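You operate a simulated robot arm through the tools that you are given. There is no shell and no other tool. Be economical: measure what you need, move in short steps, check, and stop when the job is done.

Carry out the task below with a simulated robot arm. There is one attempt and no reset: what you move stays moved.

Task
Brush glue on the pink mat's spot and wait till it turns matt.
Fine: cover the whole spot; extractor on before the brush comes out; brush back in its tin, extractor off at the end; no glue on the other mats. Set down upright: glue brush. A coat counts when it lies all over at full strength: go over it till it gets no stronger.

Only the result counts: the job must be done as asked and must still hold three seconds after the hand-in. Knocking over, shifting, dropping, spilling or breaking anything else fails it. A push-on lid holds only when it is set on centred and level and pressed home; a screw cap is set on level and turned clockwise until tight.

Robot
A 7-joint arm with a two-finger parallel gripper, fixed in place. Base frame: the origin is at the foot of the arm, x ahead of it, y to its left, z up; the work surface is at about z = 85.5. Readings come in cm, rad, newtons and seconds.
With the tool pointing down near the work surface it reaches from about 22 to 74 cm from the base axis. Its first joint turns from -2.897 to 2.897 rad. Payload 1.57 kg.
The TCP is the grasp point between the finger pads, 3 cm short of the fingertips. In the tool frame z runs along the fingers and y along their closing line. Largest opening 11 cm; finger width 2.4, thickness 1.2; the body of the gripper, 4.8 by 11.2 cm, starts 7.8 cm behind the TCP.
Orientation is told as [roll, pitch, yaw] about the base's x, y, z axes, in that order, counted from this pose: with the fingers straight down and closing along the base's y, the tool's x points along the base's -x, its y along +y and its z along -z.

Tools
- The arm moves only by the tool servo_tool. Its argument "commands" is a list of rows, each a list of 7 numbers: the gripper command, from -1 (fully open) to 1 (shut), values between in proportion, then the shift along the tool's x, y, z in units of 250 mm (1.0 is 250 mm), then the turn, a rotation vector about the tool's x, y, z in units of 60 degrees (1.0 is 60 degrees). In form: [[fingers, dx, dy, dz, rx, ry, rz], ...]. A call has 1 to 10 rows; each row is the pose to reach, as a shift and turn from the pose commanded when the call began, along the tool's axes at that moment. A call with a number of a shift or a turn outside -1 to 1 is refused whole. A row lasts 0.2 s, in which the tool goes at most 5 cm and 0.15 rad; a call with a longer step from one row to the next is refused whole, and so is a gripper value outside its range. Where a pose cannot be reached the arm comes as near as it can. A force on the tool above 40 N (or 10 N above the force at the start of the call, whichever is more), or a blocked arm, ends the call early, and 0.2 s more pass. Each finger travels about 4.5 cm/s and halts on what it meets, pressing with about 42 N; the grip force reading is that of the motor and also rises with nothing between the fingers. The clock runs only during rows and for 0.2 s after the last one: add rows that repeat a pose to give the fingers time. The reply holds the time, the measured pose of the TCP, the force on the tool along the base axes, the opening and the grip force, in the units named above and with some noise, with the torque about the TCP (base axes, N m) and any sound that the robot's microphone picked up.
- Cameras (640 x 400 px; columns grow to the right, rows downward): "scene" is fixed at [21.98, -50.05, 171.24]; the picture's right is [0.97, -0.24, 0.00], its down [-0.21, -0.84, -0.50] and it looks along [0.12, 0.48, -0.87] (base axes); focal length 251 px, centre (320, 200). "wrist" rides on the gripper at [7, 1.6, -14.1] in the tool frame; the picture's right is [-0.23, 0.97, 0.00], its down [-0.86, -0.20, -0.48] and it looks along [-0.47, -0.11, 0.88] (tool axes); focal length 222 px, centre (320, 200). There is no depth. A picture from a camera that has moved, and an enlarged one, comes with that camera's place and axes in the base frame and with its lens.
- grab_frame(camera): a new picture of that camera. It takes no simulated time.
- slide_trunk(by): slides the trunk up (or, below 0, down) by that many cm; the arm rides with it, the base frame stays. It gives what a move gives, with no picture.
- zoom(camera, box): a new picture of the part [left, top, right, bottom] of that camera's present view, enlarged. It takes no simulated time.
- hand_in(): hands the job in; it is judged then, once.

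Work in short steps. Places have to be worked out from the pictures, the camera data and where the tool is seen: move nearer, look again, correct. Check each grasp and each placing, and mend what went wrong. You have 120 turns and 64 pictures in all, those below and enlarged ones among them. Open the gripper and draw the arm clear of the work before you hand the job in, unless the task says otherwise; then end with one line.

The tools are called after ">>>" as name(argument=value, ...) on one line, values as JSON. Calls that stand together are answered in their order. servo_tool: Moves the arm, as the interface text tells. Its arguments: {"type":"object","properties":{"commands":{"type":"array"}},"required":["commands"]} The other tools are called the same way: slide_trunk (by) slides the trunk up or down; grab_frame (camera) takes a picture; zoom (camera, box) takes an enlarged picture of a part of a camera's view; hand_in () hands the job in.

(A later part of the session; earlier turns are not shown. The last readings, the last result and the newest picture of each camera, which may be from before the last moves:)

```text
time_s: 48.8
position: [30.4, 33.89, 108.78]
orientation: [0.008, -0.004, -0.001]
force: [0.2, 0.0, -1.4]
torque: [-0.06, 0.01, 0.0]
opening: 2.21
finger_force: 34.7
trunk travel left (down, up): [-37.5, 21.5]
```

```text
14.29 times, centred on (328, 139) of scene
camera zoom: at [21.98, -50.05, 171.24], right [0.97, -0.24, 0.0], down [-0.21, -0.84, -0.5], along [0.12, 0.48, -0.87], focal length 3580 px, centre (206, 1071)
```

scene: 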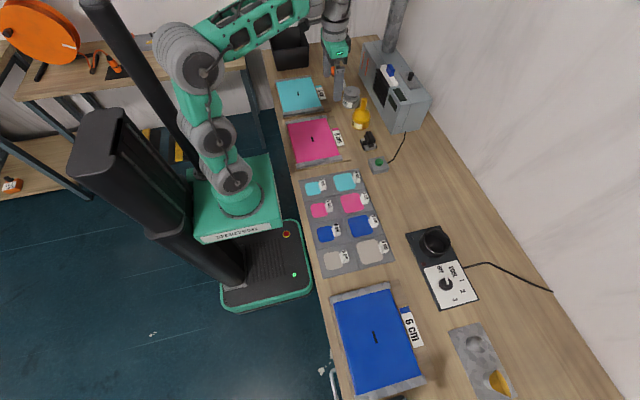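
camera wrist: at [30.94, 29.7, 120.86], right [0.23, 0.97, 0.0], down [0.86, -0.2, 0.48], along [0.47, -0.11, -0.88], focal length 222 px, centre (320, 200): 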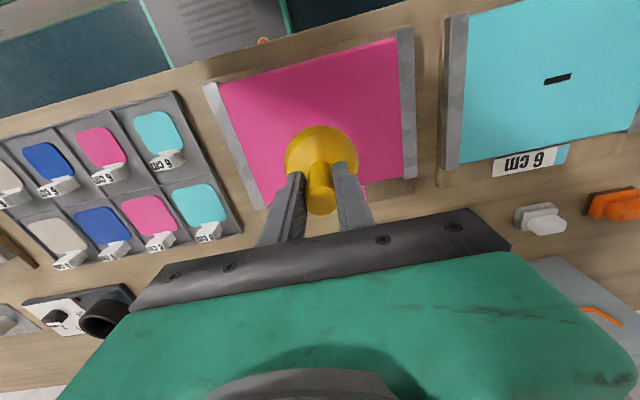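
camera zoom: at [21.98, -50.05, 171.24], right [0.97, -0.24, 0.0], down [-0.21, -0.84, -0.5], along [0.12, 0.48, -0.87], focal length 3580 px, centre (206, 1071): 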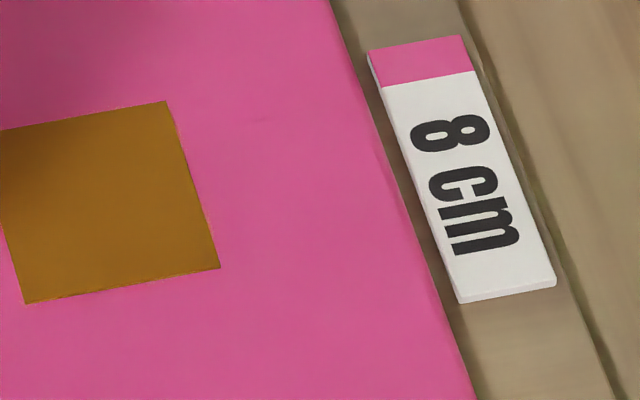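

Looks uniform; I do one more pass to be sure it's at full strength, then compare.

>>> servo_tool(commands=[[1, 0, -0.14, 0, 0, 0, 0], [1, 0, -0.28, 0.04, 0, 0, 0], [1, -0.1, -0.38, 0.12, 0, 0, 0], [1, -0.15, -0.38, 0.24, 0, 0, 0], [1, -0.15, -0.38, 0.33, 0, 0, 0], [1, -0.15, -0.38, 0.358, 0, 0, 0], [1, -0.15, -0.3, 0.358, 0, 0, 0], [1, -0.15, -0.22, 0.358, 0, 0, 0], [1, -0.15, -0.14, 0.358, 0, 0, 0], [1, -0.15, -0.06, 0.358, 0, 0, 0]])

>>> servo_tool(commands=[[1, -0.05, 0, 0, 0, 0, 0], [1, -0.05, -0.08, 0, 0, 0, 0], [1, -0.05, -0.16, 0, 0, 0, 0], [1, -0.05, -0.24, 0, 0, 0, 0], [1, -0.05, -0.32, 0, 0, 0, 0], [1, -0.1, -0.32, 0, 0, 0, 0], [1, -0.1, -0.24, 0, 0, 0, 0], [1, -0.1, -0.16, 0, 0, 0, 0], [1, -0.1, -0.08, 0, 0, 0, 0], [1, -0.1, 0, 0, 0, 0, 0]])

>>> servo_tool(commands=[[1, -0.05, 0, 0, 0, 0, 0], [1, -0.05, -0.08, 0, 0, 0, 0], [1, -0.05, -0.16, 0, 0, 0, 0], [1, -0.05, -0.24, 0, 0, 0, 0], [1, -0.05, -0.32, 0, 0, 0, 0], [1, -0.1, -0.32, 0, 0, 0, 0], [1, -0.1, -0.24, 0, 0, 0, 0], [1, -0.1, -0.16, 0, 0, 0, 0], [1, -0.1, -0.08, 0, 0, 0, 0], [1, -0.1, 0, 0, 0, 0, 0]])

>>> servo_tool(commands=[[1, -0.05, 0, 0, 0, 0, 0], [1, -0.05, -0.08, 0, 0, 0, 0], [1, -0.05, -0.16, 0, 0, 0, 0], [1, -0.05, -0.24, 0, 0, 0, 0], [1, -0.05, -0.32, 0, 0, 0, 0], [1, -0.1, -0.32, 0, 0, 0, 0], [1, -0.1, -0.24, 0, 0, 0, 0], [1, -0.1, -0.16, 0, 0, 0, 0], [1, -0.1, -0.08, 0, 0, 0, 0], [1, -0.1, 0, 0, 0, 0, 0]])

```text
time_s: 51.0
position: [34.24, 32.35, 99.99]
orientation: [0.009, -0.004, -0.003]
force: [1.4, -1.6, 4.1]
torque: [-0.26, -0.13, 0.04]
opening: 2.2
finger_force: 35.3
trunk travel left (down, up): [-37.5, 21.5]
```

```text
time_s: 53.2
position: [36.78, 32.48, 99.91]
orientation: [0.009, -0.005, -0.003]
force: [-0.1, -2.6, 8.0]
torque: [-0.37, -0.06, -0.02]
opening: 2.23
finger_force: 35.3
trunk travel left (down, up): [-37.5, 21.5]
```

```text
time_s: 55.4
position: [39.1, 32.35, 99.97]
orientation: [0.009, -0.005, -0.001]
force: [0.1, -0.2, -0.4]
torque: [0.01, -0.04, 0.01]
opening: 2.2
finger_force: 34.8
trunk travel left (down, up): [-37.5, 21.5]
```

```text
time_s: 57.6
position: [41.41, 32.34, 99.92]
orientation: [0.01, -0.005, -0.001]
force: [-0.3, 0.8, 2.0]
torque: [0.1, -0.01, 0.01]
opening: 2.16
finger_force: 35.1
trunk travel left (down, up): [-37.5, 21.5]
```

I lift off and inspect the coat.

>>> servo_tool(commands=[[1, 0, -0.08, 0.001, 0, 0, 0], [1, 0, -0.16, 0.001, 0, 0, 0], [1, 0, -0.24, 0.001, 0, 0, 0], [1, 0, -0.24, -0.1, 0, 0, 0], [1, -0.1, -0.12, -0.25, 0, 0, 0], [1, -0.24, 0, -0.36, 0, 0, 0], [1, -0.38, 0.03, -0.42, 0, 0, 0], [1, -0.52, 0.06, -0.42, 0, 0, 0], [1, -0.52, 0.06, -0.42, 0, 0, 0]])

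>>> zoom(camera="scene", box=[285, 60, 405, 165])

>>> grab_frame(camera="wrist")

```text
refused: row 5 steps farther than a row can; nothing moved
```

```text
3.81 times, centred on (345, 112) of scene
camera zoom: at [21.98, -50.05, 171.24], right [0.97, -0.24, 0.0], down [-0.21, -0.84, -0.5], along [0.12, 0.48, -0.87], focal length 955 px, centre (225, 533)
```

zoom: 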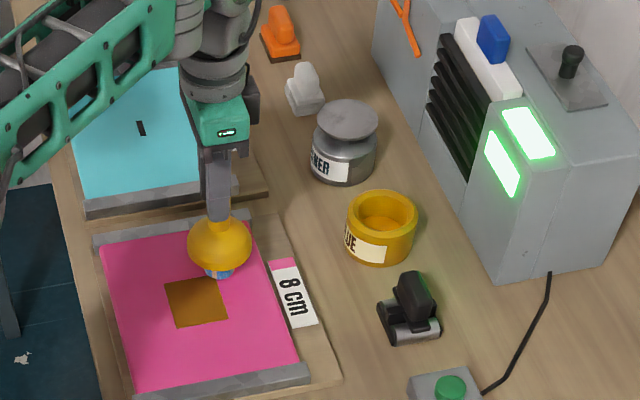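

```text
28 pictures are left
camera wrist: at [34.43, 33.93, 114.06], right [0.23, 0.97, 0.01], down [0.85, -0.2, 0.48], along [0.47, -0.1, -0.88], focal length 222 px, centre (320, 200)
```

wrist: 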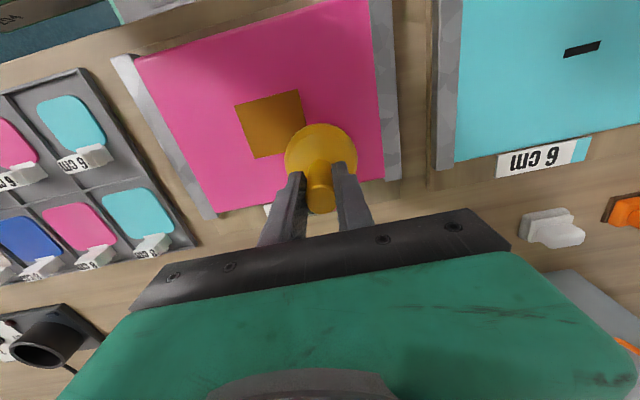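

>>> servo_tool(commands=[[1, 0, -0.08, 0.001, 0, 0, 0], [1, 0, -0.16, 0.001, 0, 0, 0], [1, 0, -0.24, 0.001, 0, 0, 0], [1, 0, -0.24, -0.1, 0, 0, 0], [1, -0.05, -0.12, -0.22, 0, 0, 0], [1, -0.15, 0, -0.32, 0, 0, 0], [1, -0.28, 0.03, -0.36, 0, 0, 0], [1, -0.42, 0.06, -0.36, 0, 0, 0], [1, -0.52, 0.06, -0.36, 0, 0, 0], [1, -0.52, 0.06, -0.36, 0, 0, 0]])

>>> zoom(camera="scene", box=[285, 60, 405, 165])

```text
time_s: 59.8
position: [54.36, 33.35, 108.9]
orientation: [0.008, -0.003, -0.002]
force: [0.6, 0.2, -0.6]
torque: [0.0, 0.02, 0.0]
opening: 2.19
finger_force: 35.1
out of reach, approached as far as the arm can: row 9, 10
trunk travel left (down, up): [-37.5, 21.5]
```

```text
3.81 times, centred on (345, 112) of scene
camera zoom: at [21.98, -50.05, 171.24], right [0.97, -0.24, 0.0], down [-0.21, -0.84, -0.5], along [0.12, 0.48, -0.87], focal length 955 px, centre (225, 533)
```

zoom: 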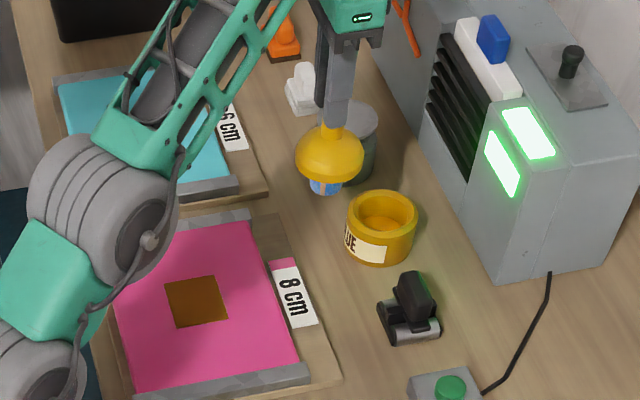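

Coat looks even. For reach to the tin I raise the trunk back up.

>>> slide_trunk(by=8)

>>> slide_trunk(by=7)

>>> servo_tool(commands=[[1, 0, 0, 0.15, 0, 0, 0], [1, 0, 0, 0.3, 0, 0, 0], [1, 0, 0, 0.45, 0, 0, 0], [1, 0, 0, 0.6, 0, 0, 0], [1, 0, 0, 0.6, 0, 0, 0]])

```text
time_s: 60.9
position: [54.22, 33.36, 116.84]
orientation: [0.007, -0.005, -0.003]
force: [-0.1, 0.3, -0.6]
torque: [0.0, 0.03, 0.03]
opening: 2.19
finger_force: 34.7
trunk travel left (down, up): [-45.5, 13.5]
```

```text
time_s: 62.0
position: [54.36, 33.29, 123.87]
orientation: [0.006, -0.003, -0.002]
force: [-1.2, 0.6, -1.2]
torque: [-0.01, 0.0, 0.0]
opening: 2.18
finger_force: 34.5
trunk travel left (down, up): [-52.5, 6.5]
```

```text
time_s: 63.2
position: [54.59, 33.3, 108.87]
orientation: [0.009, -0.007, 0.0]
force: [0.7, 0.0, -0.4]
torque: [0.02, 0.0, -0.01]
opening: 2.16
finger_force: 34.8
trunk travel left (down, up): [-52.5, 6.5]
```

Back in the working zone. I move above the tin at (62.6, 34.5), keeping the brush above the rim.

>>> servo_tool(commands=[[1, -0.1, 0.015, 0.02, 0, 0, 0], [1, -0.2, 0.03, 0.06, 0, 0, 0], [1, -0.28, 0.04, 0.08, 0, 0, 0], [1, -0.322, 0.048, 0.1, 0, 0, 0], [1, -0.322, 0.048, 0.1, 0, 0, 0]])

>>> zoom(camera="scene", box=[330, 60, 410, 140])

>>> grab_frame(camera="wrist")

```text
time_s: 64.4
position: [62.42, 34.62, 106.4]
orientation: [0.009, -0.007, 0.0]
force: [0.6, 0.1, -0.8]
torque: [0.01, 0.01, -0.04]
opening: 2.18
finger_force: 34.9
trunk travel left (down, up): [-52.5, 6.5]
```

```text
5.00 times, centred on (370, 100) of scene
camera zoom: at [21.98, -50.05, 171.24], right [0.97, -0.24, 0.0], down [-0.21, -0.84, -0.5], along [0.12, 0.48, -0.87], focal length 1253 px, centre (70, 700)
```

zoom: 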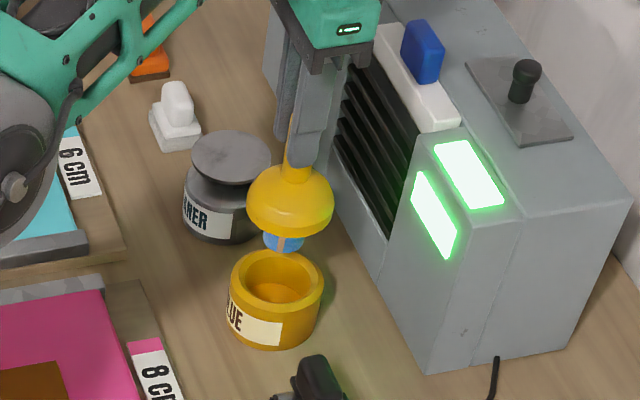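

```text
25 pictures are left
camera wrist: at [55.38, 36.2, 120.56], right [0.23, 0.97, 0.01], down [0.85, -0.21, 0.48], along [0.47, -0.1, -0.88], focal length 222 px, centre (320, 200)
```

wrist: 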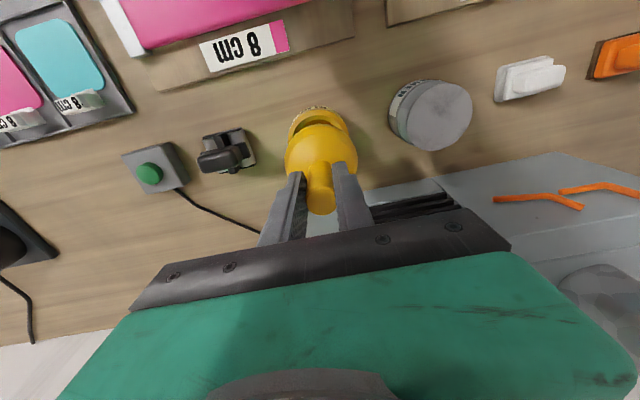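

Brush and tin are aligned to within a few mm. I trim to TCP (62.65, 34.53) and lower the bristles into the mouth.

>>> servo_tool(commands=[[1, -0.009, -0.004, 0.04, 0, 0, 0], [1, -0.009, -0.004, 0.08, 0, 0, 0], [1, -0.009, -0.004, 0.12, 0, 0, 0], [1, -0.009, -0.004, 0.16, 0, 0, 0], [1, -0.009, -0.004, 0.16, 0, 0, 0]])

>>> zoom(camera="scene", box=[330, 60, 410, 140])

```text
time_s: 65.6
position: [62.62, 34.51, 102.4]
orientation: [0.007, -0.004, -0.002]
force: [-0.4, -0.2, -1.7]
torque: [-0.03, 0.03, 0.02]
opening: 2.18
finger_force: 34.5
trunk travel left (down, up): [-52.5, 6.5]
```

```text
5.00 times, centred on (370, 100) of scene
camera zoom: at [21.98, -50.05, 171.24], right [0.97, -0.24, 0.0], down [-0.21, -0.84, -0.5], along [0.12, 0.48, -0.87], focal length 1253 px, centre (70, 700)
```

zoom: 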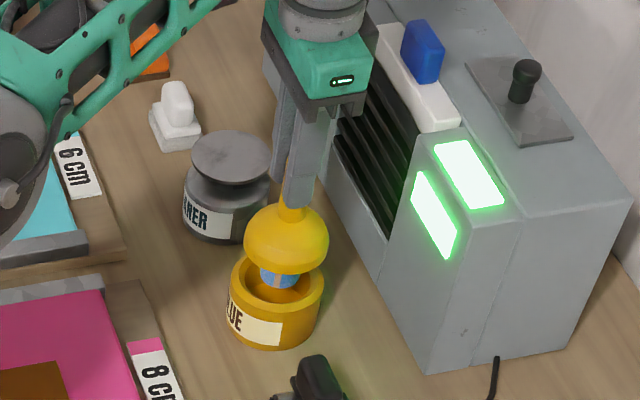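

The brush looks ~0.3 cm too far in +x; I correct and lower a bit more.

>>> servo_tool(commands=[[1, 0.012, 0, 0, 0, 0, 0], [1, 0.012, 0, 0.02, 0, 0, 0], [1, 0.012, 0, 0.04, 0, 0, 0], [1, 0.012, 0, 0.06, 0, 0, 0], [1, 0.012, 0, 0.06, 0, 0, 0]])

>>> zoom(camera="scene", box=[345, 80, 395, 130])

>>> zoom(camera="wrist", box=[220, 60, 420, 240])

```text
time_s: 66.8
position: [62.21, 34.6, 100.93]
orientation: [0.009, -0.005, -0.002]
force: [0.1, 0.9, 0.6]
torque: [0.05, 0.0, -0.01]
opening: 2.17
finger_force: 34.9
trunk travel left (down, up): [-52.5, 6.5]
```

```text
8.00 times, centred on (370, 105) of scene
camera zoom: at [21.98, -50.05, 171.24], right [0.97, -0.24, 0.0], down [-0.21, -0.84, -0.5], along [0.12, 0.48, -0.87], focal length 2005 px, centre (-80, 960)
```

zoom: 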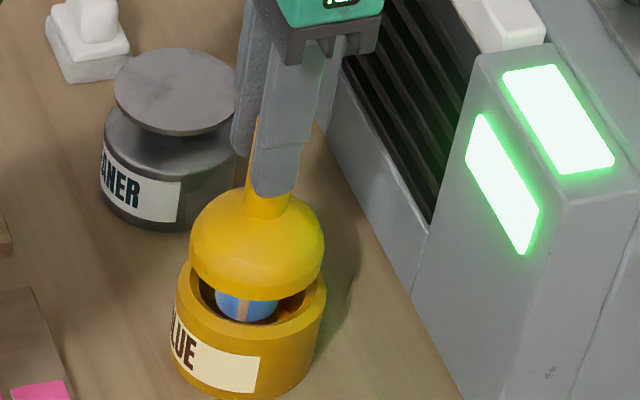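

```text
2.22 times, centred on (320, 150) of wrist
camera zoom: at [55.32, 36.21, 115.07], right [0.23, 0.97, 0.01], down [0.85, -0.2, 0.48], along [0.47, -0.1, -0.88], focal length 494 px, centre (320, 311)
```

zoom: 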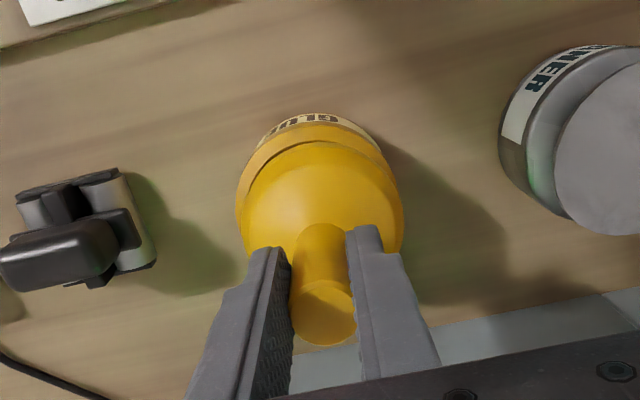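

Well centred now. I lower gently until it seats.

>>> servo_tool(commands=[[1, 0, 0, 0.016, 0, 0, 0], [1, 0, 0, 0.032, 0, 0, 0], [1, 0, 0, 0.048, 0, 0, 0], [1, 0, 0, 0.048, 0, 0, 0]])

>>> zoom(camera="scene", box=[345, 80, 395, 130])

```text
time_s: 67.8
position: [62.39, 34.68, 99.85]
orientation: [0.006, -0.005, -0.003]
force: [-0.7, 0.5, -0.4]
torque: [0.04, -0.01, -0.01]
opening: 2.19
finger_force: 34.8
trunk travel left (down, up): [-52.5, 6.5]
```

```text
8.00 times, centred on (370, 105) of scene
camera zoom: at [21.98, -50.05, 171.24], right [0.97, -0.24, 0.0], down [-0.21, -0.84, -0.5], along [0.12, 0.48, -0.87], focal length 2005 px, centre (-80, 960)
```

zoom: 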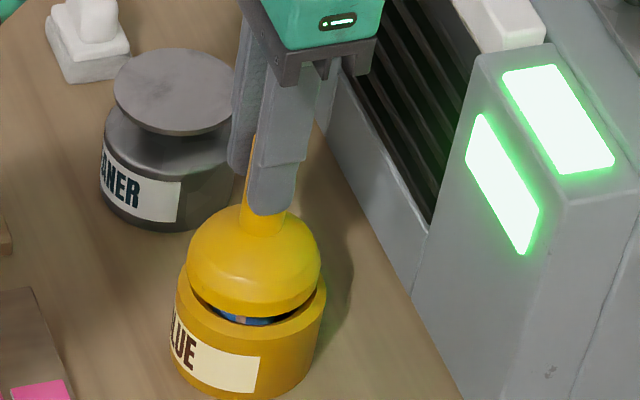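

About 0.8 cm left; continue.

>>> servo_tool(commands=[[1, 0, 0, 0.01, 0, 0, 0], [1, 0, 0, 0.02, 0, 0, 0], [1, 0, 0, 0.02, 0, 0, 0]])

>>> servo_tool(commands=[[1, 0, 0, 0.01, 0, 0, 0], [1, 0, 0, 0.02, 0, 0, 0], [1, 0, 0, 0.02, 0, 0, 0]])

>>> zoom(camera="scene", box=[345, 80, 395, 130])

```text
time_s: 68.6
position: [62.37, 34.73, 99.38]
orientation: [0.007, -0.005, -0.002]
force: [0.1, -0.3, -0.6]
torque: [0.04, -0.01, 0.01]
opening: 2.19
finger_force: 34.4
trunk travel left (down, up): [-52.5, 6.5]
```

```text
time_s: 69.4
position: [62.38, 34.69, 98.8]
orientation: [0.012, -0.01, -0.002]
force: [-0.9, -1.1, 8.6]
torque: [-0.11, -0.01, -0.01]
opening: 2.18
finger_force: 34.9
trunk travel left (down, up): [-52.5, 6.5]
```

```text
8.00 times, centred on (370, 105) of scene
camera zoom: at [21.98, -50.05, 171.24], right [0.97, -0.24, 0.0], down [-0.21, -0.84, -0.5], along [0.12, 0.48, -0.87], focal length 2005 px, centre (-80, 960)
```

zoom: 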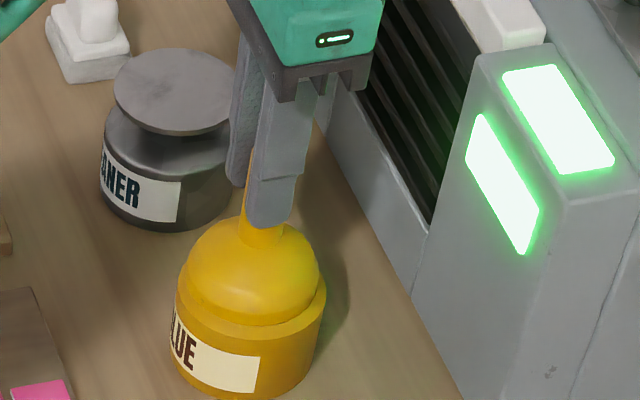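

Contact at 98.8; the cap looks seated. I press slightly, then release slowly.

>>> servo_tool(commands=[[1, 0, 0, 0.006, 0, 0, 0], [1, 0, 0, 0.01, 0, 0, 0], [1, 0, 0, 0.01, 0, 0, 0]])

>>> zoom(camera="scene", box=[345, 80, 395, 130])

```text
time_s: 70.2
position: [62.41, 34.78, 98.87]
orientation: [0.012, -0.013, -0.002]
force: [3.5, -0.2, 28.7]
torque: [-0.02, -0.47, -0.02]
opening: 2.21
finger_force: 35.1
trunk travel left (down, up): [-52.5, 6.5]
```

```text
8.00 times, centred on (370, 105) of scene
camera zoom: at [21.98, -50.05, 171.24], right [0.97, -0.24, 0.0], down [-0.21, -0.84, -0.5], along [0.12, 0.48, -0.87], focal length 2005 px, centre (-80, 960)
```

zoom: 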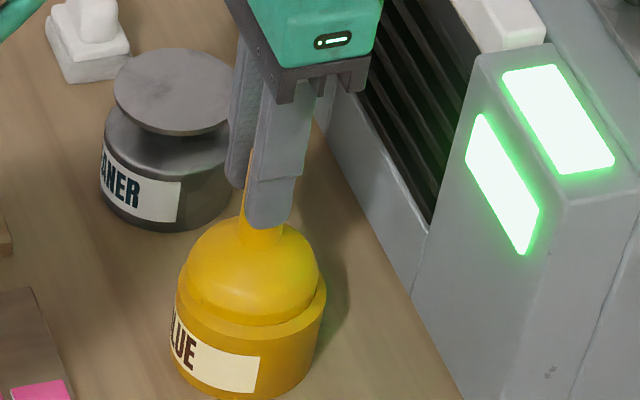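

Firmly seated. I ease the pressure, open the fingers and rise.

>>> servo_tool(commands=[[1, 0, 0, -0.008, 0, 0, 0], [0.4, 0, 0, -0.008, 0, 0, 0], [0.2, 0, 0, -0.008, 0, 0, 0], [0, 0, 0, -0.008, 0, 0, 0], [0, 0, 0, -0.008, 0, 0, 0], [0, 0, 0, -0.12, 0, 0, 0], [0, 0, 0, -0.28, 0, 0, 0], [0, 0, 0, -0.4, 0, 0, 0], [0, 0.1, -0.1, -0.46, 0, 0, 0], [0, 0.2, -0.2, -0.46, 0, 0, 0]])

>>> zoom(camera="scene", box=[285, 70, 405, 170])

```text
time_s: 72.4
position: [57.36, 29.38, 109.88]
orientation: [0.007, -0.006, 0.0]
force: [-0.3, -0.1, 0.0]
torque: [0.03, -0.01, 0.01]
opening: 5.53
finger_force: 0.0
trunk travel left (down, up): [-52.5, 6.5]
```

```text
4.00 times, centred on (345, 120) of scene
camera zoom: at [21.98, -50.05, 171.24], right [0.97, -0.24, 0.0], down [-0.21, -0.84, -0.5], along [0.12, 0.48, -0.87], focal length 1002 px, centre (220, 520)
```

zoom: 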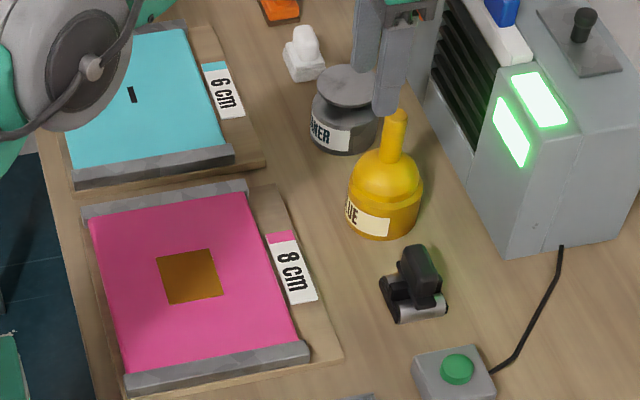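

Brush is upright in its tin. I move above the button with closed fingers and wait there for the glue to turn matt.

>>> servo_tool(commands=[[0.5, -0.03, -0.15, 0, 0, 0, 0], [1, -0.06, -0.3, 0, 0, 0, 0], [1, -0.09, -0.45, 0, 0, 0, 0], [1, -0.12, -0.6, 0, 0, 0, 0], [1, -0.15, -0.75, 0, 0, 0, 0], [1, -0.19, -0.863, 0.05, 0, 0, 0], [1, -0.19, -0.863, 0.2, 0, 0, 0], [1, -0.19, -0.863, 0.34, 0, 0, 0], [1, -0.19, -0.863, 0.34, 0, 0, 0], [1, -0.19, -0.863, 0.34, 0, 0, 0]])

>>> servo_tool(commands=[[1, 0, 0, 0, 0, 0, 0], [1, 0, 0, 0, 0, 0, 0], [1, 0, 0, 0, 0, 0, 0], [1, 0, 0, 0, 0, 0, 0], [1, 0, 0, 0, 0, 0, 0], [1, 0, 0, 0, 0, 0, 0], [1, 0, 0, 0, 0, 0, 0], [1, 0, 0, 0, 0, 0, 0], [1, 0, 0, 0, 0, 0, 0], [1, 0, 0, 0, 0, 0, 0]])

>>> servo_tool(commands=[[1, 0, 0, 0, 0, 0, 0], [1, 0, 0, 0, 0, 0, 0], [1, 0, 0, 0, 0, 0, 0], [1, 0, 0, 0, 0, 0, 0], [1, 0, 0, 0, 0, 0, 0], [1, 0, 0, 0, 0, 0, 0], [1, 0, 0, 0, 0, 0, 0], [1, 0, 0, 0, 0, 0, 0], [1, 0, 0, 0, 0, 0, 0], [1, 0, 0, 0, 0, 0, 0]])

>>> zoom(camera="scene", box=[285, 70, 405, 170])

```text
time_s: 74.6
position: [62.13, 8.03, 101.23]
orientation: [0.009, -0.004, -0.001]
force: [0.2, 0.4, -1.1]
torque: [-0.01, 0.02, -0.03]
opening: 0.02
finger_force: 21.8
out of reach, approached as far as the arm can: row 8
trunk travel left (down, up): [-52.5, 6.5]
```

```text
time_s: 76.8
position: [62.09, 7.98, 101.25]
orientation: [0.009, -0.005, -0.003]
force: [0.1, 0.2, 0.4]
torque: [-0.01, -0.01, -0.01]
opening: 0.0
finger_force: 21.6
trunk travel left (down, up): [-52.5, 6.5]
```

```text
time_s: 79.0
position: [62.18, 8.12, 101.26]
orientation: [0.009, -0.005, -0.002]
force: [-1.2, -0.6, -0.2]
torque: [0.03, -0.03, -0.03]
opening: 0.01
finger_force: 21.5
trunk travel left (down, up): [-52.5, 6.5]
```

```text
4.00 times, centred on (345, 120) of scene
camera zoom: at [21.98, -50.05, 171.24], right [0.97, -0.24, 0.0], down [-0.21, -0.84, -0.5], along [0.12, 0.48, -0.87], focal length 1002 px, centre (220, 520)
```

zoom: 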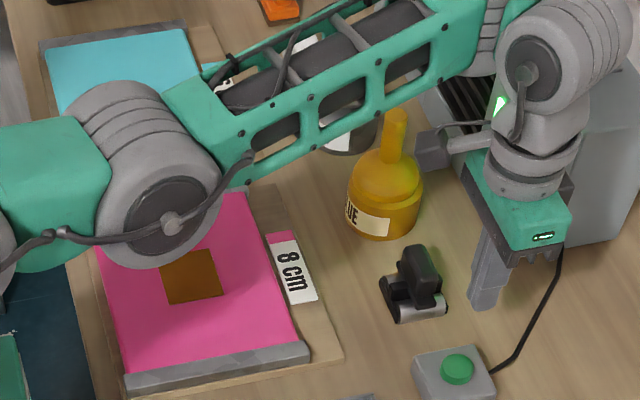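

Still glossy brown as far as can be seen (partly shadowed). I wait more.

>>> servo_tool(commands=[[1, 0, 0, 0, 0, 0, 0], [1, 0, 0, 0, 0, 0, 0], [1, 0, 0, 0, 0, 0, 0], [1, 0, 0, 0, 0, 0, 0], [1, 0, 0, 0, 0, 0, 0], [1, 0, 0, 0, 0, 0, 0], [1, 0, 0, 0, 0, 0, 0], [1, 0, 0, 0, 0, 0, 0], [1, 0, 0, 0, 0, 0, 0], [1, 0, 0, 0, 0, 0, 0]])

>>> servo_tool(commands=[[1, 0, 0, 0, 0, 0, 0], [1, 0, 0, 0, 0, 0, 0], [1, 0, 0, 0, 0, 0, 0], [1, 0, 0, 0, 0, 0, 0], [1, 0, 0, 0, 0, 0, 0], [1, 0, 0, 0, 0, 0, 0], [1, 0, 0, 0, 0, 0, 0], [1, 0, 0, 0, 0, 0, 0], [1, 0, 0, 0, 0, 0, 0], [1, 0, 0, 0, 0, 0, 0]])

>>> servo_tool(commands=[[1, 0, 0, 0, 0, 0, 0], [1, 0, 0, 0, 0, 0, 0], [1, 0, 0, 0, 0, 0, 0], [1, 0, 0, 0, 0, 0, 0], [1, 0, 0, 0, 0, 0, 0], [1, 0, 0, 0, 0, 0, 0], [1, 0, 0, 0, 0, 0, 0], [1, 0, 0, 0, 0, 0, 0], [1, 0, 0, 0, 0, 0, 0], [1, 0, 0, 0, 0, 0, 0]])

>>> servo_tool(commands=[[1, 0, 0, 0, 0, 0, 0], [1, 0, 0, 0, 0, 0, 0], [1, 0, 0, 0, 0, 0, 0], [1, 0, 0, 0, 0, 0, 0], [1, 0, 0, 0, 0, 0, 0], [1, 0, 0, 0, 0, 0, 0], [1, 0, 0, 0, 0, 0, 0], [1, 0, 0, 0, 0, 0, 0], [1, 0, 0, 0, 0, 0, 0], [1, 0, 0, 0, 0, 0, 0]])

>>> zoom(camera="scene", box=[295, 110, 355, 170])

```text
time_s: 81.2
position: [62.13, 7.95, 101.29]
orientation: [0.008, -0.005, -0.003]
force: [0.6, -0.2, 0.8]
torque: [-0.04, -0.02, 0.04]
opening: 0.0
finger_force: 21.5
trunk travel left (down, up): [-52.5, 6.5]
```

```text
time_s: 83.4
position: [62.16, 8.14, 101.33]
orientation: [0.009, -0.006, -0.002]
force: [0.0, -0.4, -0.3]
torque: [0.01, -0.03, -0.02]
opening: 0.01
finger_force: 21.3
trunk travel left (down, up): [-52.5, 6.5]
```

```text
time_s: 85.6
position: [62.18, 7.92, 101.18]
orientation: [0.008, -0.004, 0.0]
force: [-0.3, -0.2, -0.3]
torque: [-0.04, -0.01, 0.05]
opening: 0.0
finger_force: 21.4
trunk travel left (down, up): [-52.5, 6.5]
```

```text
time_s: 87.8
position: [62.01, 7.95, 101.25]
orientation: [0.008, -0.006, -0.002]
force: [0.5, 0.7, 0.0]
torque: [0.01, -0.02, 0.01]
opening: 0.0
finger_force: 21.3
trunk travel left (down, up): [-52.5, 6.5]
```

```text
6.67 times, centred on (325, 140) of scene
camera zoom: at [21.98, -50.05, 171.24], right [0.97, -0.24, 0.0], down [-0.21, -0.84, -0.5], along [0.12, 0.48, -0.87], focal length 1670 px, centre (287, 600)
```

zoom: 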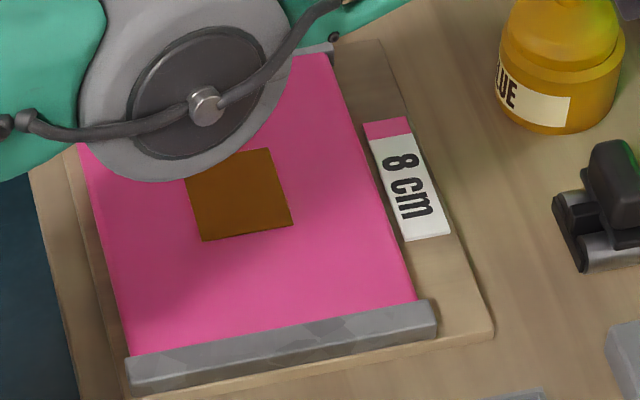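

It looks darker, but the arm shades it. I move aside for a clear view while waiting.

>>> servo_tool(commands=[[1, 0.0, 0, -0.15, 0, 0, 0], [1, 0.1, -0.1, -0.2, 0, 0, 0], [1, 0.2, -0.2, -0.25, 0, 0, 0], [1, 0.3, -0.3, -0.3, 0, 0, 0], [1, 0.4, -0.4, -0.35, 0, 0, 0], [1, 0.4, -0.55, -0.4, 0, 0, 0], [1, 0.4, -0.7, -0.4, 0, 0, 0], [1, 0.4, -0.8, -0.4, 0, 0, 0], [1, 0.4, -0.8, -0.4, 0, 0, 0], [1, 0.4, -0.8, -0.4, 0, 0, 0]])

>>> servo_tool(commands=[[1, 0, 0, 0, 0, 0, 0], [1, 0, 0, 0, 0, 0, 0], [1, 0, 0, 0, 0, 0, 0], [1, 0, 0, 0, 0, 0, 0], [1, 0, 0, 0, 0, 0, 0], [1, 0, 0, 0, 0, 0, 0], [1, 0, 0, 0, 0, 0, 0], [1, 0, 0, 0, 0, 0, 0], [1, 0, 0, 0, 0, 0, 0], [1, 0, 0, 0, 0, 0, 0]])

>>> zoom(camera="scene", box=[285, 95, 355, 165])

```text
time_s: 90.0
position: [51.85, -11.99, 111.15]
orientation: [0.009, -0.005, -0.002]
force: [-0.2, -0.8, 0.6]
torque: [0.01, 0.02, -0.03]
opening: 0.0
finger_force: 21.7
trunk travel left (down, up): [-52.5, 6.5]
```

```text
time_s: 92.2
position: [51.72, -12.01, 111.2]
orientation: [0.009, -0.006, -0.001]
force: [0.5, -0.4, 0.6]
torque: [0.01, 0.01, 0.01]
opening: 0.01
finger_force: 21.1
trunk travel left (down, up): [-52.5, 6.5]
```

```text
5.71 times, centred on (320, 130) of scene
camera zoom: at [21.98, -50.05, 171.24], right [0.97, -0.24, 0.0], down [-0.21, -0.84, -0.5], along [0.12, 0.48, -0.87], focal length 1432 px, centre (320, 600)
```

zoom: 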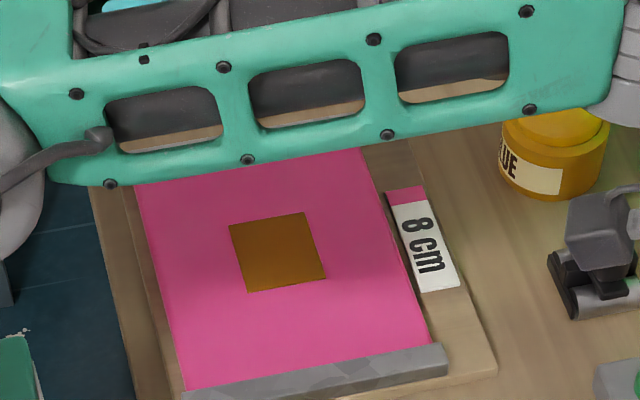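

Not obviously changed yet. I keep waiting.

>>> servo_tool(commands=[[1, 0, 0, 0, 0, 0, 0], [1, 0, 0, 0, 0, 0, 0], [1, 0, 0, 0, 0, 0, 0], [1, 0, 0, 0, 0, 0, 0], [1, 0, 0, 0, 0, 0, 0], [1, 0, 0, 0, 0, 0, 0], [1, 0, 0, 0, 0, 0, 0], [1, 0, 0, 0, 0, 0, 0], [1, 0, 0, 0, 0, 0, 0], [1, 0, 0, 0, 0, 0, 0]])

>>> servo_tool(commands=[[1, 0, 0, 0, 0, 0, 0], [1, 0, 0, 0, 0, 0, 0], [1, 0, 0, 0, 0, 0, 0], [1, 0, 0, 0, 0, 0, 0], [1, 0, 0, 0, 0, 0, 0], [1, 0, 0, 0, 0, 0, 0], [1, 0, 0, 0, 0, 0, 0], [1, 0, 0, 0, 0, 0, 0], [1, 0, 0, 0, 0, 0, 0], [1, 0, 0, 0, 0, 0, 0]])

>>> servo_tool(commands=[[1, 0, 0, 0, 0, 0, 0], [1, 0, 0, 0, 0, 0, 0], [1, 0, 0, 0, 0, 0, 0], [1, 0, 0, 0, 0, 0, 0], [1, 0, 0, 0, 0, 0, 0], [1, 0, 0, 0, 0, 0, 0], [1, 0, 0, 0, 0, 0, 0], [1, 0, 0, 0, 0, 0, 0], [1, 0, 0, 0, 0, 0, 0], [1, 0, 0, 0, 0, 0, 0]])

>>> servo_tool(commands=[[1, 0, 0, 0, 0, 0, 0], [1, 0, 0, 0, 0, 0, 0], [1, 0, 0, 0, 0, 0, 0], [1, 0, 0, 0, 0, 0, 0], [1, 0, 0, 0, 0, 0, 0], [1, 0, 0, 0, 0, 0, 0], [1, 0, 0, 0, 0, 0, 0], [1, 0, 0, 0, 0, 0, 0], [1, 0, 0, 0, 0, 0, 0], [1, 0, 0, 0, 0, 0, 0]])

>>> zoom(camera="scene", box=[285, 95, 355, 165])

```text
time_s: 94.4
position: [51.95, -11.96, 111.11]
orientation: [0.008, -0.006, 0.0]
force: [-0.7, -0.1, 0.1]
torque: [-0.04, 0.02, -0.02]
opening: 0.0
finger_force: 21.1
trunk travel left (down, up): [-52.5, 6.5]
```

```text
time_s: 96.6
position: [51.84, -11.99, 111.17]
orientation: [0.008, -0.006, -0.001]
force: [0.0, 0.5, 0.5]
torque: [0.0, 0.02, 0.02]
opening: 0.0
finger_force: 21.1
trunk travel left (down, up): [-52.5, 6.5]
```

```text
time_s: 98.8
position: [51.84, -11.98, 111.26]
orientation: [0.009, -0.005, -0.002]
force: [-0.4, 1.0, 0.4]
torque: [0.01, -0.02, -0.02]
opening: 0.0
finger_force: 21.7
trunk travel left (down, up): [-52.5, 6.5]
```

```text
time_s: 101.0
position: [51.93, -11.81, 111.23]
orientation: [0.008, -0.004, -0.002]
force: [0.1, -0.5, -0.5]
torque: [-0.02, 0.0, -0.01]
opening: 0.01
finger_force: 20.7
trunk travel left (down, up): [-52.5, 6.5]
```

```text
5.71 times, centred on (320, 130) of scene
camera zoom: at [21.98, -50.05, 171.24], right [0.97, -0.24, 0.0], down [-0.21, -0.84, -0.5], along [0.12, 0.48, -0.87], focal length 1432 px, centre (320, 600)
```

zoom: 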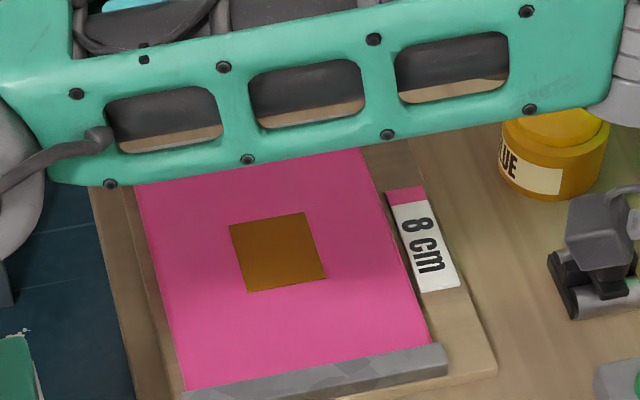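

>>> servo_tool(commands=[[1, 0, 0, 0, 0, 0, 0], [1, 0, 0, 0, 0, 0, 0], [1, 0, 0, 0, 0, 0, 0], [1, 0, 0, 0, 0, 0, 0], [1, 0, 0, 0, 0, 0, 0], [1, 0, 0, 0, 0, 0, 0], [1, 0, 0, 0, 0, 0, 0], [1, 0, 0, 0, 0, 0, 0], [1, 0, 0, 0, 0, 0, 0], [1, 0, 0, 0, 0, 0, 0]])

>>> servo_tool(commands=[[1, 0, 0, 0, 0, 0, 0], [1, 0, 0, 0, 0, 0, 0], [1, 0, 0, 0, 0, 0, 0], [1, 0, 0, 0, 0, 0, 0], [1, 0, 0, 0, 0, 0, 0], [1, 0, 0, 0, 0, 0, 0], [1, 0, 0, 0, 0, 0, 0], [1, 0, 0, 0, 0, 0, 0], [1, 0, 0, 0, 0, 0, 0], [1, 0, 0, 0, 0, 0, 0]])

>>> servo_tool(commands=[[1, 0, 0, 0, 0, 0, 0], [1, 0, 0, 0, 0, 0, 0], [1, 0, 0, 0, 0, 0, 0], [1, 0, 0, 0, 0, 0, 0], [1, 0, 0, 0, 0, 0, 0], [1, 0, 0, 0, 0, 0, 0], [1, 0, 0, 0, 0, 0, 0], [1, 0, 0, 0, 0, 0, 0], [1, 0, 0, 0, 0, 0, 0], [1, 0, 0, 0, 0, 0, 0]])

>>> zoom(camera="scene", box=[307, 125, 349, 153])

```text
time_s: 103.2
position: [51.97, -11.98, 111.18]
orientation: [0.008, -0.005, -0.004]
force: [0.0, -0.5, -0.4]
torque: [0.0, -0.01, 0.01]
opening: 0.0
finger_force: 21.3
trunk travel left (down, up): [-52.5, 6.5]
```

```text
time_s: 105.4
position: [51.84, -12.0, 111.2]
orientation: [0.009, -0.005, -0.002]
force: [-0.8, -0.5, 0.6]
torque: [-0.02, 0.01, 0.03]
opening: 0.0
finger_force: 21.5
trunk travel left (down, up): [-52.5, 6.5]
```

```text
time_s: 107.6
position: [51.88, -11.9, 111.17]
orientation: [0.009, -0.006, -0.002]
force: [-0.2, -0.2, 0.0]
torque: [0.02, 0.01, 0.0]
opening: 0.01
finger_force: 20.9
trunk travel left (down, up): [-52.5, 6.5]
```

```text
14.29 times, centred on (328, 139) of scene
camera zoom: at [21.98, -50.05, 171.24], right [0.97, -0.24, 0.0], down [-0.21, -0.84, -0.5], along [0.12, 0.48, -0.87], focal length 3580 px, centre (206, 1071)
```

zoom: 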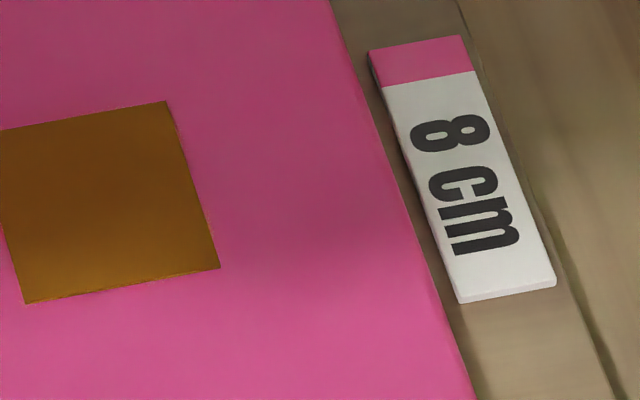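

No clear change yet; I wait longer.

>>> servo_tool(commands=[[1, 0, 0, 0, 0, 0, 0], [1, 0, 0, 0, 0, 0, 0], [1, 0, 0, 0, 0, 0, 0], [1, 0, 0, 0, 0, 0, 0], [1, 0, 0, 0, 0, 0, 0], [1, 0, 0, 0, 0, 0, 0], [1, 0, 0, 0, 0, 0, 0], [1, 0, 0, 0, 0, 0, 0], [1, 0, 0, 0, 0, 0, 0], [1, 0, 0, 0, 0, 0, 0]])

>>> servo_tool(commands=[[1, 0, 0, 0, 0, 0, 0], [1, 0, 0, 0, 0, 0, 0], [1, 0, 0, 0, 0, 0, 0], [1, 0, 0, 0, 0, 0, 0], [1, 0, 0, 0, 0, 0, 0], [1, 0, 0, 0, 0, 0, 0], [1, 0, 0, 0, 0, 0, 0], [1, 0, 0, 0, 0, 0, 0], [1, 0, 0, 0, 0, 0, 0], [1, 0, 0, 0, 0, 0, 0]])

>>> servo_tool(commands=[[1, 0, 0, 0, 0, 0, 0], [1, 0, 0, 0, 0, 0, 0], [1, 0, 0, 0, 0, 0, 0], [1, 0, 0, 0, 0, 0, 0], [1, 0, 0, 0, 0, 0, 0], [1, 0, 0, 0, 0, 0, 0], [1, 0, 0, 0, 0, 0, 0], [1, 0, 0, 0, 0, 0, 0], [1, 0, 0, 0, 0, 0, 0], [1, 0, 0, 0, 0, 0, 0]])

>>> servo_tool(commands=[[1, 0, 0, 0, 0, 0, 0], [1, 0, 0, 0, 0, 0, 0], [1, 0, 0, 0, 0, 0, 0], [1, 0, 0, 0, 0, 0, 0], [1, 0, 0, 0, 0, 0, 0], [1, 0, 0, 0, 0, 0, 0], [1, 0, 0, 0, 0, 0, 0], [1, 0, 0, 0, 0, 0, 0], [1, 0, 0, 0, 0, 0, 0], [1, 0, 0, 0, 0, 0, 0]])

>>> servo_tool(commands=[[1, 0, 0, 0, 0, 0, 0], [1, 0, 0, 0, 0, 0, 0], [1, 0, 0, 0, 0, 0, 0], [1, 0, 0, 0, 0, 0, 0], [1, 0, 0, 0, 0, 0, 0], [1, 0, 0, 0, 0, 0, 0], [1, 0, 0, 0, 0, 0, 0], [1, 0, 0, 0, 0, 0, 0], [1, 0, 0, 0, 0, 0, 0], [1, 0, 0, 0, 0, 0, 0]])

>>> servo_tool(commands=[[1, 0, 0, 0, 0, 0, 0], [1, 0, 0, 0, 0, 0, 0], [1, 0, 0, 0, 0, 0, 0], [1, 0, 0, 0, 0, 0, 0], [1, 0, 0, 0, 0, 0, 0], [1, 0, 0, 0, 0, 0, 0], [1, 0, 0, 0, 0, 0, 0], [1, 0, 0, 0, 0, 0, 0], [1, 0, 0, 0, 0, 0, 0], [1, 0, 0, 0, 0, 0, 0]])

>>> zoom(camera="scene", box=[285, 95, 355, 165])

```text
time_s: 109.8
position: [51.79, -12.01, 111.31]
orientation: [0.009, -0.005, -0.003]
force: [0.5, 0.6, -0.5]
torque: [-0.01, -0.02, 0.0]
opening: 0.01
finger_force: 21.3
trunk travel left (down, up): [-52.5, 6.5]
```

```text
time_s: 112.0
position: [51.9, -11.97, 111.24]
orientation: [0.009, -0.006, -0.001]
force: [-0.6, 0.4, -1.0]
torque: [0.0, 0.02, -0.01]
opening: 0.0
finger_force: 21.5
trunk travel left (down, up): [-52.5, 6.5]
```

```text
time_s: 114.2
position: [51.98, -11.87, 111.19]
orientation: [0.009, -0.006, -0.002]
force: [0.0, -0.1, -0.7]
torque: [0.01, 0.02, -0.02]
opening: 0.01
finger_force: 21.4
trunk travel left (down, up): [-52.5, 6.5]
```

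```text
time_s: 116.4
position: [51.81, -11.98, 111.21]
orientation: [0.009, -0.005, 0.0]
force: [-0.3, -0.4, 0.0]
torque: [0.02, -0.01, 0.03]
opening: 0.0
finger_force: 21.4
trunk travel left (down, up): [-52.5, 6.5]
```

```text
time_s: 118.6
position: [51.86, -12.01, 111.27]
orientation: [0.01, -0.005, -0.003]
force: [0.0, -0.2, -0.4]
torque: [-0.01, 0.02, -0.01]
opening: 0.03
finger_force: 21.1
trunk travel left (down, up): [-52.5, 6.5]
```

```text
time_s: 120.8
position: [51.89, -12.06, 111.21]
orientation: [0.009, -0.006, -0.003]
force: [0.7, -0.9, 0.6]
torque: [-0.02, -0.01, 0.05]
opening: 0.01
finger_force: 21.2
trunk travel left (down, up): [-52.5, 6.5]
```

```text
5.71 times, centred on (320, 130) of scene
camera zoom: at [21.98, -50.05, 171.24], right [0.97, -0.24, 0.0], down [-0.21, -0.84, -0.5], along [0.12, 0.48, -0.87], focal length 1432 px, centre (320, 600)
```

zoom: 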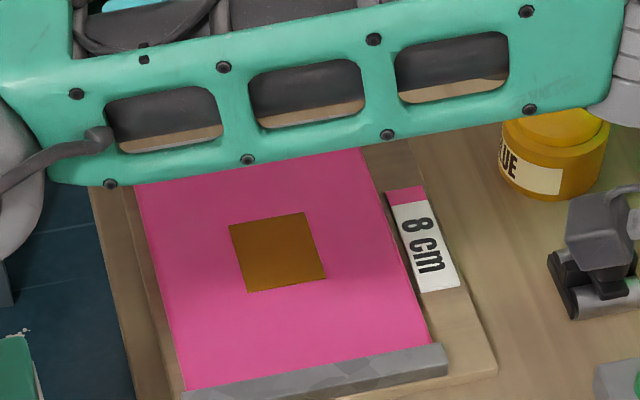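

The picture doesn't change; I swing the arm fully clear to compare in the original light.

>>> servo_tool(commands=[[1, 0.08, -0.16, -0.04, 0, 0, 0], [1, 0.16, -0.32, -0.08, 0, 0, 0], [1, 0.24, -0.48, -0.12, 0, 0, 0], [1, 0.32, -0.62, -0.16, 0, 0, 0], [1, 0.36, -0.76, -0.2, 0, 0, 0], [1, 0.4, -0.9, -0.2, 0, 0, 0], [1, 0.4, -1.0, -0.2, 0, 0, 0], [1, 0.4, -1.0, -0.2, 0, 0, 0]])

>>> zoom(camera="scene", box=[285, 95, 355, 165])

```text
time_s: 122.6
position: [42.03, -36.88, 115.81]
orientation: [0.009, -0.005, -0.003]
force: [-0.3, 0.3, 0.1]
torque: [-0.02, 0.03, -0.01]
opening: 0.0
finger_force: 20.7
trunk travel left (down, up): [-52.5, 6.5]
```

```text
5.71 times, centred on (320, 130) of scene
camera zoom: at [21.98, -50.05, 171.24], right [0.97, -0.24, 0.0], down [-0.21, -0.84, -0.5], along [0.12, 0.48, -0.87], focal length 1432 px, centre (320, 600)
```

zoom: 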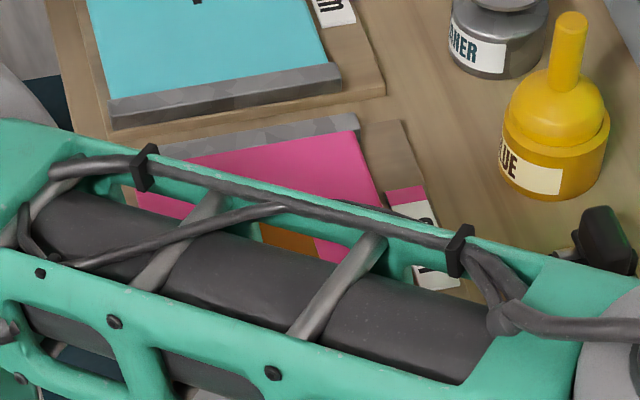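

The forearm blocks that view. I move the tool over by the mat and look with the wrist camera.

>>> servo_tool(commands=[[1, 0, 0.18, 0, 0, 0, 0], [1, 0, 0.36, 0, 0, 0, 0], [1, 0, 0.54, 0, 0, 0, 0], [1, 0, 0.72, 0, 0, 0, 0], [1, 0, 0.9, 0, 0, 0, 0], [1, 0, 1.0, 0, 0, 0, 0]])

>>> servo_tool(commands=[[1, 0, 0.18, 0, 0, 0, 0], [1, 0, 0.36, 0, 0, 0, 0], [1, 0, 0.54, 0, 0, 0, 0], [1, 0, 0.72, 0, 0, 0, 0], [1, 0, 0.9, 0, 0, 0, 0], [1, 0, 1.0, 0, 0, 0, 0]])

>>> servo_tool(commands=[[1, -0.05, 0.18, 0, 0, 0, 0], [1, -0.1, 0.36, 0, 0, 0, 0], [1, -0.15, 0.54, 0, 0, 0, 0], [1, -0.15, 0.66, 0.05, 0, 0, 0], [1, -0.15, 0.66, 0.1, 0, 0, 0], [1, -0.15, 0.66, 0.1, 0, 0, 0]])

>>> grab_frame(camera="wrist")

>>> zoom(camera="scene", box=[285, 95, 355, 165])

```text
time_s: 124.0
position: [41.97, -11.69, 115.95]
orientation: [0.007, -0.005, -0.002]
force: [0.3, -0.6, -0.8]
torque: [-0.03, 0.0, 0.01]
opening: 0.01
finger_force: 21.4
trunk travel left (down, up): [-52.5, 6.5]
```

```text
time_s: 125.4
position: [41.82, 12.96, 116.23]
orientation: [0.005, -0.004, 0.0]
force: [-0.2, 0.3, -0.5]
torque: [-0.04, -0.02, -0.01]
opening: 0.02
finger_force: 21.7
trunk travel left (down, up): [-52.5, 6.5]
```

```text
time_s: 126.8
position: [45.69, 29.38, 113.88]
orientation: [0.01, -0.005, -0.001]
force: [-0.2, -0.1, -0.8]
torque: [0.01, -0.02, -0.02]
opening: 0.0
finger_force: 20.8
trunk travel left (down, up): [-52.5, 6.5]
```

```text
10 pictures are left
camera wrist: at [38.56, 30.88, 127.92], right [0.23, 0.97, 0.01], down [0.85, -0.2, 0.48], along [0.47, -0.1, -0.88], focal length 222 px, centre (320, 200)
```

wrist: 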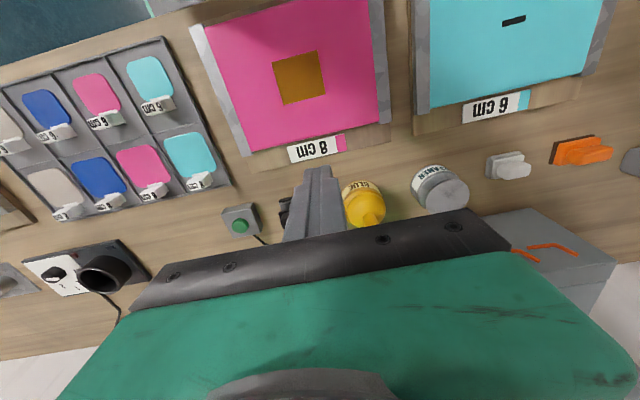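

```text
5.71 times, centred on (320, 130) of scene
camera zoom: at [21.98, -50.05, 171.24], right [0.97, -0.24, 0.0], down [-0.21, -0.84, -0.5], along [0.12, 0.48, -0.87], focal length 1432 px, centre (320, 600)
```

zoom: 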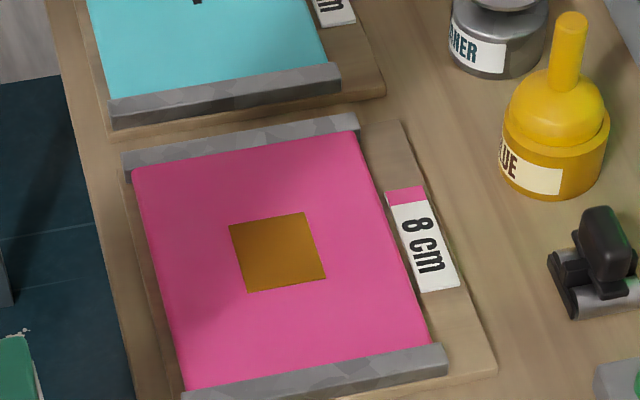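

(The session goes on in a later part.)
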